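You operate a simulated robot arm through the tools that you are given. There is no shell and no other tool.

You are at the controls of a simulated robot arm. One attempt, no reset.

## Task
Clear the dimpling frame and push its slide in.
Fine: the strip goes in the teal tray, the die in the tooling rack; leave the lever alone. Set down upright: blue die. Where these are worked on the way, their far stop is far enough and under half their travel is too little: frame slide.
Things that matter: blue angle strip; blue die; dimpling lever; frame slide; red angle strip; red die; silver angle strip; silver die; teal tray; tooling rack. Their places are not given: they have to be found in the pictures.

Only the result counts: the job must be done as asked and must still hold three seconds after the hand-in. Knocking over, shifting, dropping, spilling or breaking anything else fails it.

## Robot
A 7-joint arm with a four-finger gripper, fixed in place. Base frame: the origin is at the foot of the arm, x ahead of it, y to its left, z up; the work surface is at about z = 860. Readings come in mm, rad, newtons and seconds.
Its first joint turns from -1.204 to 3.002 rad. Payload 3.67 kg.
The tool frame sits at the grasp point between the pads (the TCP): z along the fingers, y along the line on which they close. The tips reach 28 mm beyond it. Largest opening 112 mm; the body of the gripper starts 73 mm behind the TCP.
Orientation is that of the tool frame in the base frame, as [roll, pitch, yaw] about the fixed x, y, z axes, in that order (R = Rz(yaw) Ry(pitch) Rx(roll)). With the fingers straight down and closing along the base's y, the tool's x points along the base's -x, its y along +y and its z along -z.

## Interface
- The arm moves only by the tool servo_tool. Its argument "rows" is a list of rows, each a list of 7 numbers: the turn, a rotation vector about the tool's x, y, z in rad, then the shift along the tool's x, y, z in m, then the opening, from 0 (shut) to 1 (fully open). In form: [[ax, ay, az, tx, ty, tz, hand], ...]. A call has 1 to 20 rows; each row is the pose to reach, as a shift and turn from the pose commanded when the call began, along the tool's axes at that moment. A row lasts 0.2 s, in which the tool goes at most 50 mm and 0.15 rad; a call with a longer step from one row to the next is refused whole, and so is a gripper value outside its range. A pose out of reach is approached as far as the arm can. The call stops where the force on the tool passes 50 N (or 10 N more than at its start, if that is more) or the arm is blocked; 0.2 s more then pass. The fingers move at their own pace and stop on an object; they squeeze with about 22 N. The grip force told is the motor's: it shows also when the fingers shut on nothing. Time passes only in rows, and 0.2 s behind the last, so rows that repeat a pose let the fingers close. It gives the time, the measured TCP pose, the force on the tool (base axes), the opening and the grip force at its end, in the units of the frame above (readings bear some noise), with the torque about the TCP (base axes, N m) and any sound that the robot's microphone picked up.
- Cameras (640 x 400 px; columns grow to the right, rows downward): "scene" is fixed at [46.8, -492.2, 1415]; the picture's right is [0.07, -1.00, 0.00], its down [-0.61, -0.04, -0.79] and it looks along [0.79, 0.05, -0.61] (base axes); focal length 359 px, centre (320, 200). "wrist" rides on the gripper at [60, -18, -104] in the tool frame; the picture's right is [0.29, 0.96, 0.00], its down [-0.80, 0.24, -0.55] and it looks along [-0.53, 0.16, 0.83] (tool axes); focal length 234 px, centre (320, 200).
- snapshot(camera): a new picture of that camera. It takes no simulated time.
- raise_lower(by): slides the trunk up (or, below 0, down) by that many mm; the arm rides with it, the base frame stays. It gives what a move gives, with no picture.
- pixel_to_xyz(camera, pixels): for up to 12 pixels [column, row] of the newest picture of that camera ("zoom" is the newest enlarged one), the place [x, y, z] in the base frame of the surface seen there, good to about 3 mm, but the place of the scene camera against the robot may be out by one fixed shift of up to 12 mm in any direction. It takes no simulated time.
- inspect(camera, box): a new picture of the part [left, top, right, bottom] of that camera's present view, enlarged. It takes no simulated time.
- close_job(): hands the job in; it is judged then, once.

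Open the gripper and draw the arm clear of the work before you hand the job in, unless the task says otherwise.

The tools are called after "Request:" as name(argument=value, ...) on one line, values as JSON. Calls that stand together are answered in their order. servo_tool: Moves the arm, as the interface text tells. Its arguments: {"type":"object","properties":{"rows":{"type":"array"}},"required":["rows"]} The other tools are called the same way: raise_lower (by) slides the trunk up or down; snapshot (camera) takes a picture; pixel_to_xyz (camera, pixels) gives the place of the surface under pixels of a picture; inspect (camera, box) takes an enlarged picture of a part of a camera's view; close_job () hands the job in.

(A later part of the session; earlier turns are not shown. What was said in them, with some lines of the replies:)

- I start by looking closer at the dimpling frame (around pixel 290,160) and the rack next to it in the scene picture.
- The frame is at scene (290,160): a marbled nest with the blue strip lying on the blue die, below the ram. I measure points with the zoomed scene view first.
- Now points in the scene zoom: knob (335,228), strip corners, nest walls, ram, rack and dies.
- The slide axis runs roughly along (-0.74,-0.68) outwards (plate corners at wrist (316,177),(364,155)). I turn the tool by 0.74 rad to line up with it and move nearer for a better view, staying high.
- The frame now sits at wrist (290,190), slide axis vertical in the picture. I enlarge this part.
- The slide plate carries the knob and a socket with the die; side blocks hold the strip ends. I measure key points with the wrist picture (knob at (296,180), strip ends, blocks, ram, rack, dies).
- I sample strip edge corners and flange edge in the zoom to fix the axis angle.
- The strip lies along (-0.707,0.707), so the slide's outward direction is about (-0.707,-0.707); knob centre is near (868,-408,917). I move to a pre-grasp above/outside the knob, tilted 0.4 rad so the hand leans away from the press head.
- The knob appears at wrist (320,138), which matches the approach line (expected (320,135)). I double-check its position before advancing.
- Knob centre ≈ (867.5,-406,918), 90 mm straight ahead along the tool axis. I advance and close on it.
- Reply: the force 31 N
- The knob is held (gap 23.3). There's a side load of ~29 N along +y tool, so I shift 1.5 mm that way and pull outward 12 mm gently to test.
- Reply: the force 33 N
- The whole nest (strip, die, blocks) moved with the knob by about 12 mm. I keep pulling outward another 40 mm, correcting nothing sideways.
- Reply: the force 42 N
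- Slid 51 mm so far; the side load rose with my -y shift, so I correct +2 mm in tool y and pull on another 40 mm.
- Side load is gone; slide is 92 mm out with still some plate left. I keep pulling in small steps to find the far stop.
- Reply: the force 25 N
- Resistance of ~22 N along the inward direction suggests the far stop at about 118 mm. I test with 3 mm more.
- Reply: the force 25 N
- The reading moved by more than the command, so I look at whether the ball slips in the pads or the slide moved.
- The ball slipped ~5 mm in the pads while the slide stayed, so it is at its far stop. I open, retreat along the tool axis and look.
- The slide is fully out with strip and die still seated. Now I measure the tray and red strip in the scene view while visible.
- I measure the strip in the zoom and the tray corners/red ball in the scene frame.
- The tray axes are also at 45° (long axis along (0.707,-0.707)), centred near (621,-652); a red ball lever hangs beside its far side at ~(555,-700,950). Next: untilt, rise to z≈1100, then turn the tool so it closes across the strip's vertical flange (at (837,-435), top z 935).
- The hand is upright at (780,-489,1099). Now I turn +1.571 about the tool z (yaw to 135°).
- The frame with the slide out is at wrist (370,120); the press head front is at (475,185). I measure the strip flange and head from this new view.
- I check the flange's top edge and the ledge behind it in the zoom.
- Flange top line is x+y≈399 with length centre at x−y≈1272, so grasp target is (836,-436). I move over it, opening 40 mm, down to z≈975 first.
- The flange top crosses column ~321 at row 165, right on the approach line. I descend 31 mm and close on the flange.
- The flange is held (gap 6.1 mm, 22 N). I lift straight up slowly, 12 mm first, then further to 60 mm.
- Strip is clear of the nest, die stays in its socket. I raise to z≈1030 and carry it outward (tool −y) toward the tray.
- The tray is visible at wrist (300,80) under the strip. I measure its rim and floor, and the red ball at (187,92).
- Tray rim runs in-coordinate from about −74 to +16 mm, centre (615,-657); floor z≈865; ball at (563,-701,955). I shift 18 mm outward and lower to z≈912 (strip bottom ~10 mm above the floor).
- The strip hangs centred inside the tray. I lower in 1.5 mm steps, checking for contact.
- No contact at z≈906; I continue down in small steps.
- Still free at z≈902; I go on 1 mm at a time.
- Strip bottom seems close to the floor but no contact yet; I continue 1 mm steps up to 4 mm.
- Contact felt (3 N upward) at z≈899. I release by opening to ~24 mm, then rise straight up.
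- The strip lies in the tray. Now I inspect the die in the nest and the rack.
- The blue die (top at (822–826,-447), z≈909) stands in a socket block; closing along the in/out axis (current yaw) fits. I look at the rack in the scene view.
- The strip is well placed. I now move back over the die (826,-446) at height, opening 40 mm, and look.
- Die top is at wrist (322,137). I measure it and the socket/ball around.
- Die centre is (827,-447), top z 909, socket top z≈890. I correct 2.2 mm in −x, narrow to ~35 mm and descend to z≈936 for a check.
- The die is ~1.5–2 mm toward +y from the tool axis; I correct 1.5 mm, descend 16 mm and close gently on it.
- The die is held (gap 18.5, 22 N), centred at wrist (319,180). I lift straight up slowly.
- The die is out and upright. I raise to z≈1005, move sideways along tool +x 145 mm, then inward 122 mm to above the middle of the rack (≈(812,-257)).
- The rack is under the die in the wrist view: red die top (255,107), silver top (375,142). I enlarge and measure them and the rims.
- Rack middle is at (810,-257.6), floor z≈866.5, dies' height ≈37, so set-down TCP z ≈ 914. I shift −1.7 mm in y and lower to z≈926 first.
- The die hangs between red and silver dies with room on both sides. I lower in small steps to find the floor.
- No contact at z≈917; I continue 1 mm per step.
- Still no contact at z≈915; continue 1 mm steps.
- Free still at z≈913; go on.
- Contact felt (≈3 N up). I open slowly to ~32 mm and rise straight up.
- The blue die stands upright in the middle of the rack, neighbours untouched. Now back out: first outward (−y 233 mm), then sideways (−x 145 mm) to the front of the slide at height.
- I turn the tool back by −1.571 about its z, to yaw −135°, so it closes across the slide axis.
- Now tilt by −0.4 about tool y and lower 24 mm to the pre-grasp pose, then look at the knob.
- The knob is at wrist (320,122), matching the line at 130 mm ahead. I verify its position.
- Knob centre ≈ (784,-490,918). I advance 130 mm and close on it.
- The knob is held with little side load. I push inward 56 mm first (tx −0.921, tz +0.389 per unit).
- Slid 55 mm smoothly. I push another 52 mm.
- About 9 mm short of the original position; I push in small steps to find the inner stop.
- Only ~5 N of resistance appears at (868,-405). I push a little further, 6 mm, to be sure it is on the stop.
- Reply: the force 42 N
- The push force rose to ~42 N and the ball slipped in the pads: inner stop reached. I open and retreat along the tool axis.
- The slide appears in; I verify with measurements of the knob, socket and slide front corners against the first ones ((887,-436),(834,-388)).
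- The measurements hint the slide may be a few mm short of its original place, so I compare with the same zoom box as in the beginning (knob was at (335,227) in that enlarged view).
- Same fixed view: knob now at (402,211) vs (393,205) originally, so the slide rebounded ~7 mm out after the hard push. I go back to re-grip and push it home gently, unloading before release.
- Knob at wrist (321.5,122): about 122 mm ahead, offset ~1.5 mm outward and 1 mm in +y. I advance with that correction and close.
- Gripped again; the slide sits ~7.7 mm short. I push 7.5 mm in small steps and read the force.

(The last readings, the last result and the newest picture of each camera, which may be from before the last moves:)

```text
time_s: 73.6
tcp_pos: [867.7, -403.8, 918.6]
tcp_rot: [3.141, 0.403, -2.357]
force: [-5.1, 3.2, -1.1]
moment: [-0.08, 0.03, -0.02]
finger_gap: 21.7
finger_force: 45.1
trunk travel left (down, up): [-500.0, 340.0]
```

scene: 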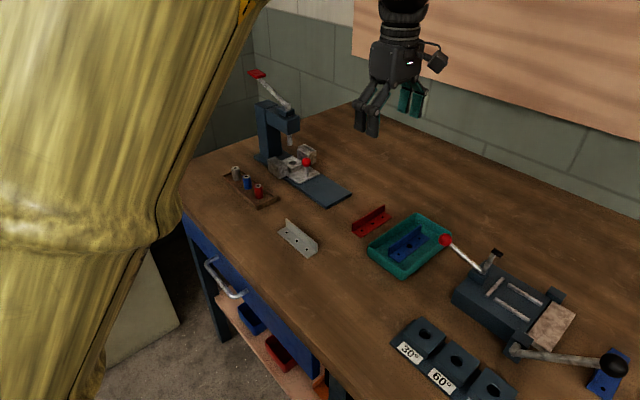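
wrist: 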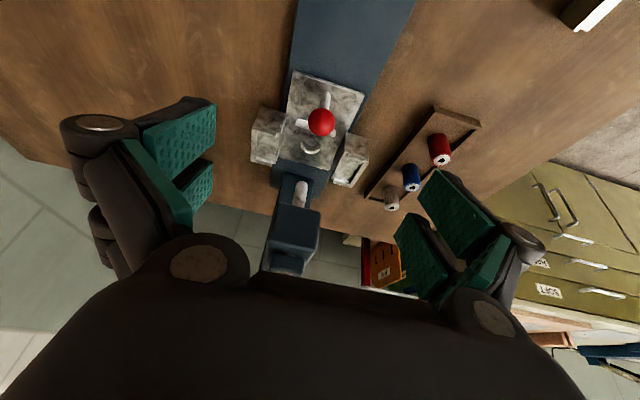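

Now at the original in-coordinate with little force; I add 1 mm and watch the force.

Request:
servo_tool(rows=[[0, 0, 0, -0.0006, 0, 0.0002, 0], [0, 0, 0, -0.0011, 0, 0.0005, 0], [0, 0, 0, -0.0011, 0, 0.0005, 0]])

```text
time_s: 74.4
tcp_pos: [869.4, -404.9, 917.5]
tcp_rot: [-3.141, 0.4, -2.354]
force: [-5.1, 2.3, -0.4]
moment: [-0.07, 0.1, 0.01]
finger_gap: 21.3
finger_force: 44.7
trunk travel left (down, up): [-500.0, 340.0]
```

Request:
servo_tool(rows=[[0, 0, 0, -0.0009, 0, 0.0004, 0], [0, 0, 0, -0.0014, 0, 0.0006, 0], [0, 0, 0, -0.0014, 0, 0.0006, 0]])

Request:
inspect(camera="wrist", box=[200, 70, 440, 240])

```text
time_s: 75.2
tcp_pos: [868.6, -404.6, 918.0]
tcp_rot: [3.141, 0.401, -2.357]
force: [-13.5, -7.3, 1.9]
moment: [-0.19, 0.11, -0.13]
finger_gap: 21.4
finger_force: 45.1
trunk travel left (down, up): [-500.0, 340.0]
```

```text
2.35 times, centred on (320, 155) of wrist
```

zoom: 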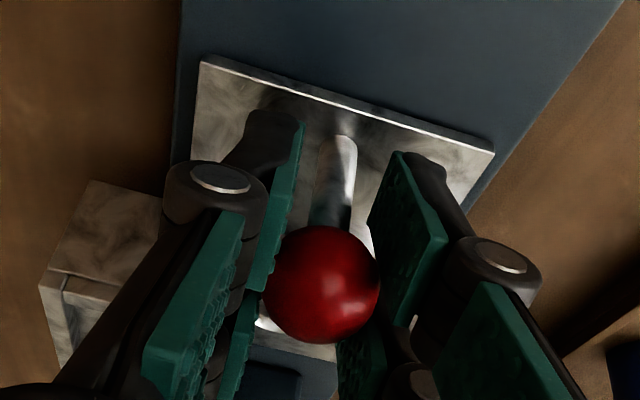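

Stop reached with ~15 N. I unload by backing the command ~1.1 mm, then check the force.

Request:
servo_tool(rows=[[0, 0, 0, 0.0005, 0, -0.0002, 0], [0, 0, 0, 0.001, 0, -0.0004, 0], [0, 0, 0, 0.001, 0, -0.0004, 0]])

```text
time_s: 76.0
tcp_pos: [869.9, -405.2, 917.6]
tcp_rot: [3.14, 0.4, -2.355]
force: [-10.7, -4.1, -0.7]
moment: [-0.1, 0.01, 0.06]
finger_gap: 21.0
finger_force: 44.9
trunk travel left (down, up): [-500.0, 340.0]
```

Still ~10 N; back off 0.8 mm more.

Request:
servo_tool(rows=[[0, 0, 0, 0.0004, 0.0003, -0.0002, 0], [0, 0, 0, 0.0007, 0.0003, -0.0003, 0], [0, 0, 0, 0.0007, 0.0003, -0.0003, 0]])

Request:
inspect(camera="wrist", box=[200, 70, 440, 240])

```text
time_s: 76.8
tcp_pos: [868.8, -403.6, 918.4]
tcp_rot: [3.141, 0.401, -2.355]
force: [-2.2, -0.9, 0.3]
moment: [0.27, -0.14, 0.02]
finger_gap: 21.2
finger_force: 45.1
trunk travel left (down, up): [-500.0, 340.0]
```

```text
2.35 times, centred on (320, 155) of wrist
```

zoom: 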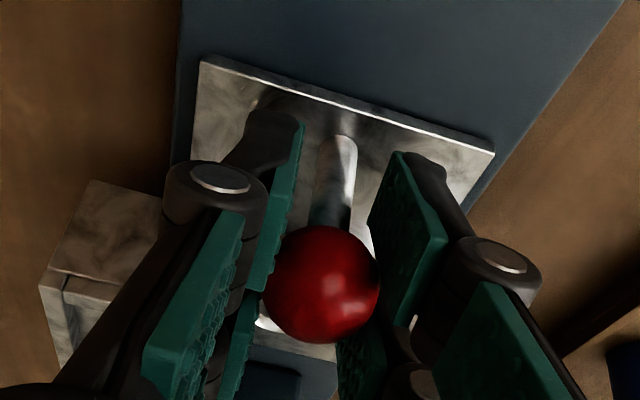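

Load is nearly zero (2 N). I open slowly in small increments and look at the slide.

Request:
servo_tool(rows=[[0, 0, 0, 0, 0, 0, 0.2], [0, 0, 0, 0, 0, 0, 0.22], [0, 0, 0, 0, 0, 0, 0.25], [0, 0, 0, 0, 0, 0, 0.28], [0, 0, 0, 0, 0, 0, 0.32], [0, 0, 0, 0, 0, 0, 0.36]])

Request:
inspect(camera="wrist", box=[200, 70, 440, 240])

```text
time_s: 78.2
tcp_pos: [869.3, -404.6, 918.7]
tcp_rot: [3.14, 0.4, -2.356]
force: [-0.4, 0.0, -0.2]
moment: [-0.01, 0.0, 0.03]
finger_gap: 40.6
finger_force: 0.0
trunk travel left (down, up): [-500.0, 340.0]
```

```text
2.35 times, centred on (320, 155) of wrist
```

zoom: 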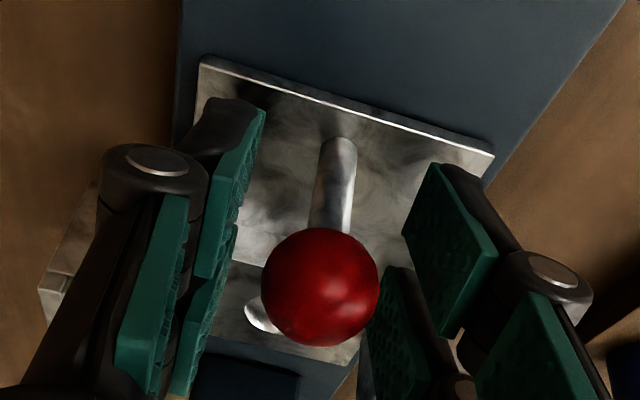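

The slide stayed in place with the ball free. I open a bit more and retreat along the tool axis, then check.

Request:
servo_tool(rows=[[0, 0, 0, 0, 0, 0, 0.5], [0, 0, 0, 0, 0, 0, 0.6], [0, 0, 0, 0, 0, -0.015, 0.6], [0, 0, 0, 0, 0, -0.04, 0.6], [0, 0, 0, 0, 0, -0.07, 0.6], [0, 0, 0, 0, 0, -0.1, 0.6], [0, 0, 0, 0, 0, -0.14, 0.6], [0, 0, 0, 0, 0, -0.18, 0.6], [0, 0, 0, 0, 0, -0.18, 0.6]])

Request:
servo_tool(rows=[[0, 0.1, 0, 0.02, 0, -0.02, 0.8], [0, 0.2, 0, 0.04, 0, -0.04, 1], [0, 0.3, 0, 0.07, 0, -0.06, 1], [0, 0.4, 0, 0.1, 0, -0.08, 1], [0, 0.4, 0, 0.13, 0, -0.1, 1], [0, 0.4, 0, 0.16, 0, -0.12, 1], [0, 0.4, 0, 0.16, 0, -0.12, 1]])

Request:
inspect(camera="scene", box=[250, 120, 330, 200])

```text
time_s: 80.2
tcp_pos: [818.5, -454.6, 1083.0]
tcp_rot: [3.14, 0.4, -2.356]
force: [-0.7, -0.7, -1.2]
moment: [0.0, 0.05, 0.04]
finger_gap: 67.1
finger_force: 0.1
trunk travel left (down, up): [-500.0, 340.0]
```

```text
time_s: 81.8
tcp_pos: [681.1, -592.9, 1132.7]
tcp_rot: [3.14, 0.0, -2.355]
force: [0.1, 0.2, -0.2]
moment: [0.01, -0.02, 0.03]
finger_gap: 112.0
finger_force: 0.0
trunk travel left (down, up): [-500.0, 340.0]
```

```text
5.00 times, centred on (290, 160) of scene
```

zoom: 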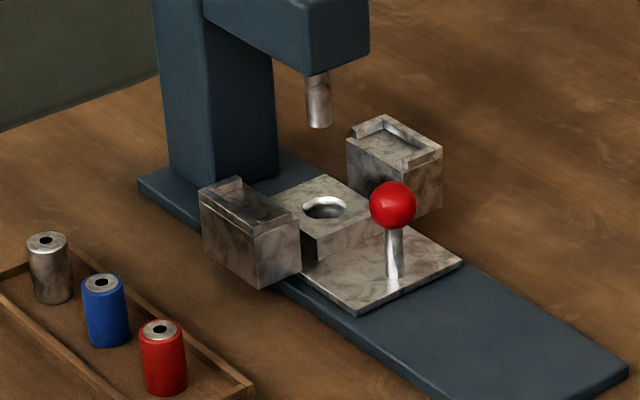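

The knob is back at exactly (393,205), as at the start, so the slide is fully in. I wait a second and check the whole scene once more before handing in.

Request:
servo_tool(rows=[[0, 0, 0, 0, 0, -0.02, 1], [0, 0, 0, 0, 0, -0.04, 1], [0, 0, 0, 0, 0, -0.04, 1], [0, 0, 0, 0, 0, -0.04, 1], [0, 0, 0, 0, 0, -0.04, 1]])

Request:
snapshot(camera="scene")

Request:
inspect(camera="scene", box=[250, 120, 330, 200])

Request:
inspect(camera="scene", box=[340, 190, 480, 300])

```text
time_s: 83.0
tcp_pos: [682.0, -591.8, 1171.8]
tcp_rot: [3.139, 0.001, -2.356]
force: [-0.4, 0.3, 0.0]
moment: [0.02, -0.02, -0.02]
finger_gap: 112.1
finger_force: 0.1
trunk travel left (down, up): [-500.0, 340.0]
```

```text
taken
```

scene: 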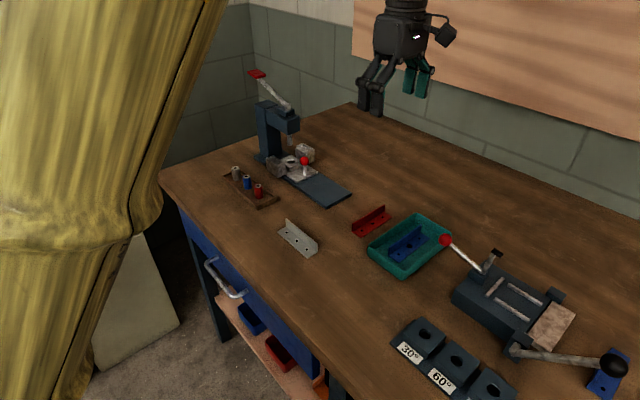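

```text
5.00 times, centred on (290, 160) of scene
```

zoom: 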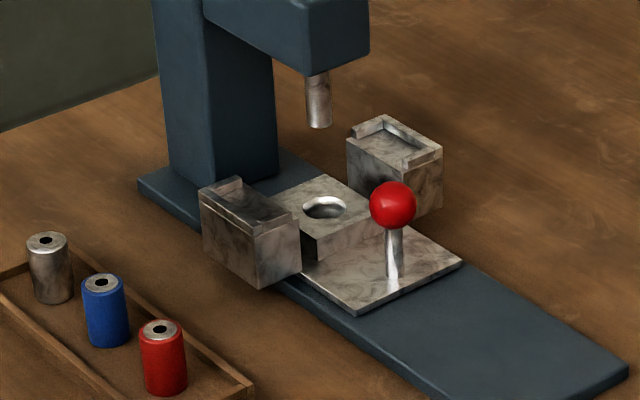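

```text
3.64 times, centred on (410, 245) of scene
```

zoom: 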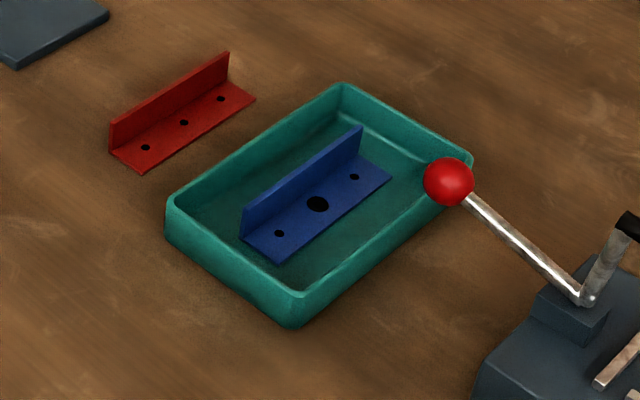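

The strip lies in the teal tray, the blue die stands upright in the rack, and the slide rests at its inner stop with the knob steady at (393,205). The lever and the other items are where they were, and the arm is clear with the hand open. I hand in the job.

Request:
close_job()

```text
The job is handed in.
```

The dimpling frame is cleared and its slide is pushed fully in; the job has been handed in.

- **Strip:** the blue angle strip lies flat in the teal tray.
- **Die:** the blue die stands upright in the tooling rack, between the red and silver dies.
- **Slide:** I pulled it out to its far stop to reach the parts, then pushed it back. After the first push it ended up about 7 mm short. I pushed it home again, took the load off before letting go, and the knob is back exactly where it started.
- **Everything else:** I didn't touch the lever, and nothing else looked moved in the last pictures. The arm is clear with the gripper open.
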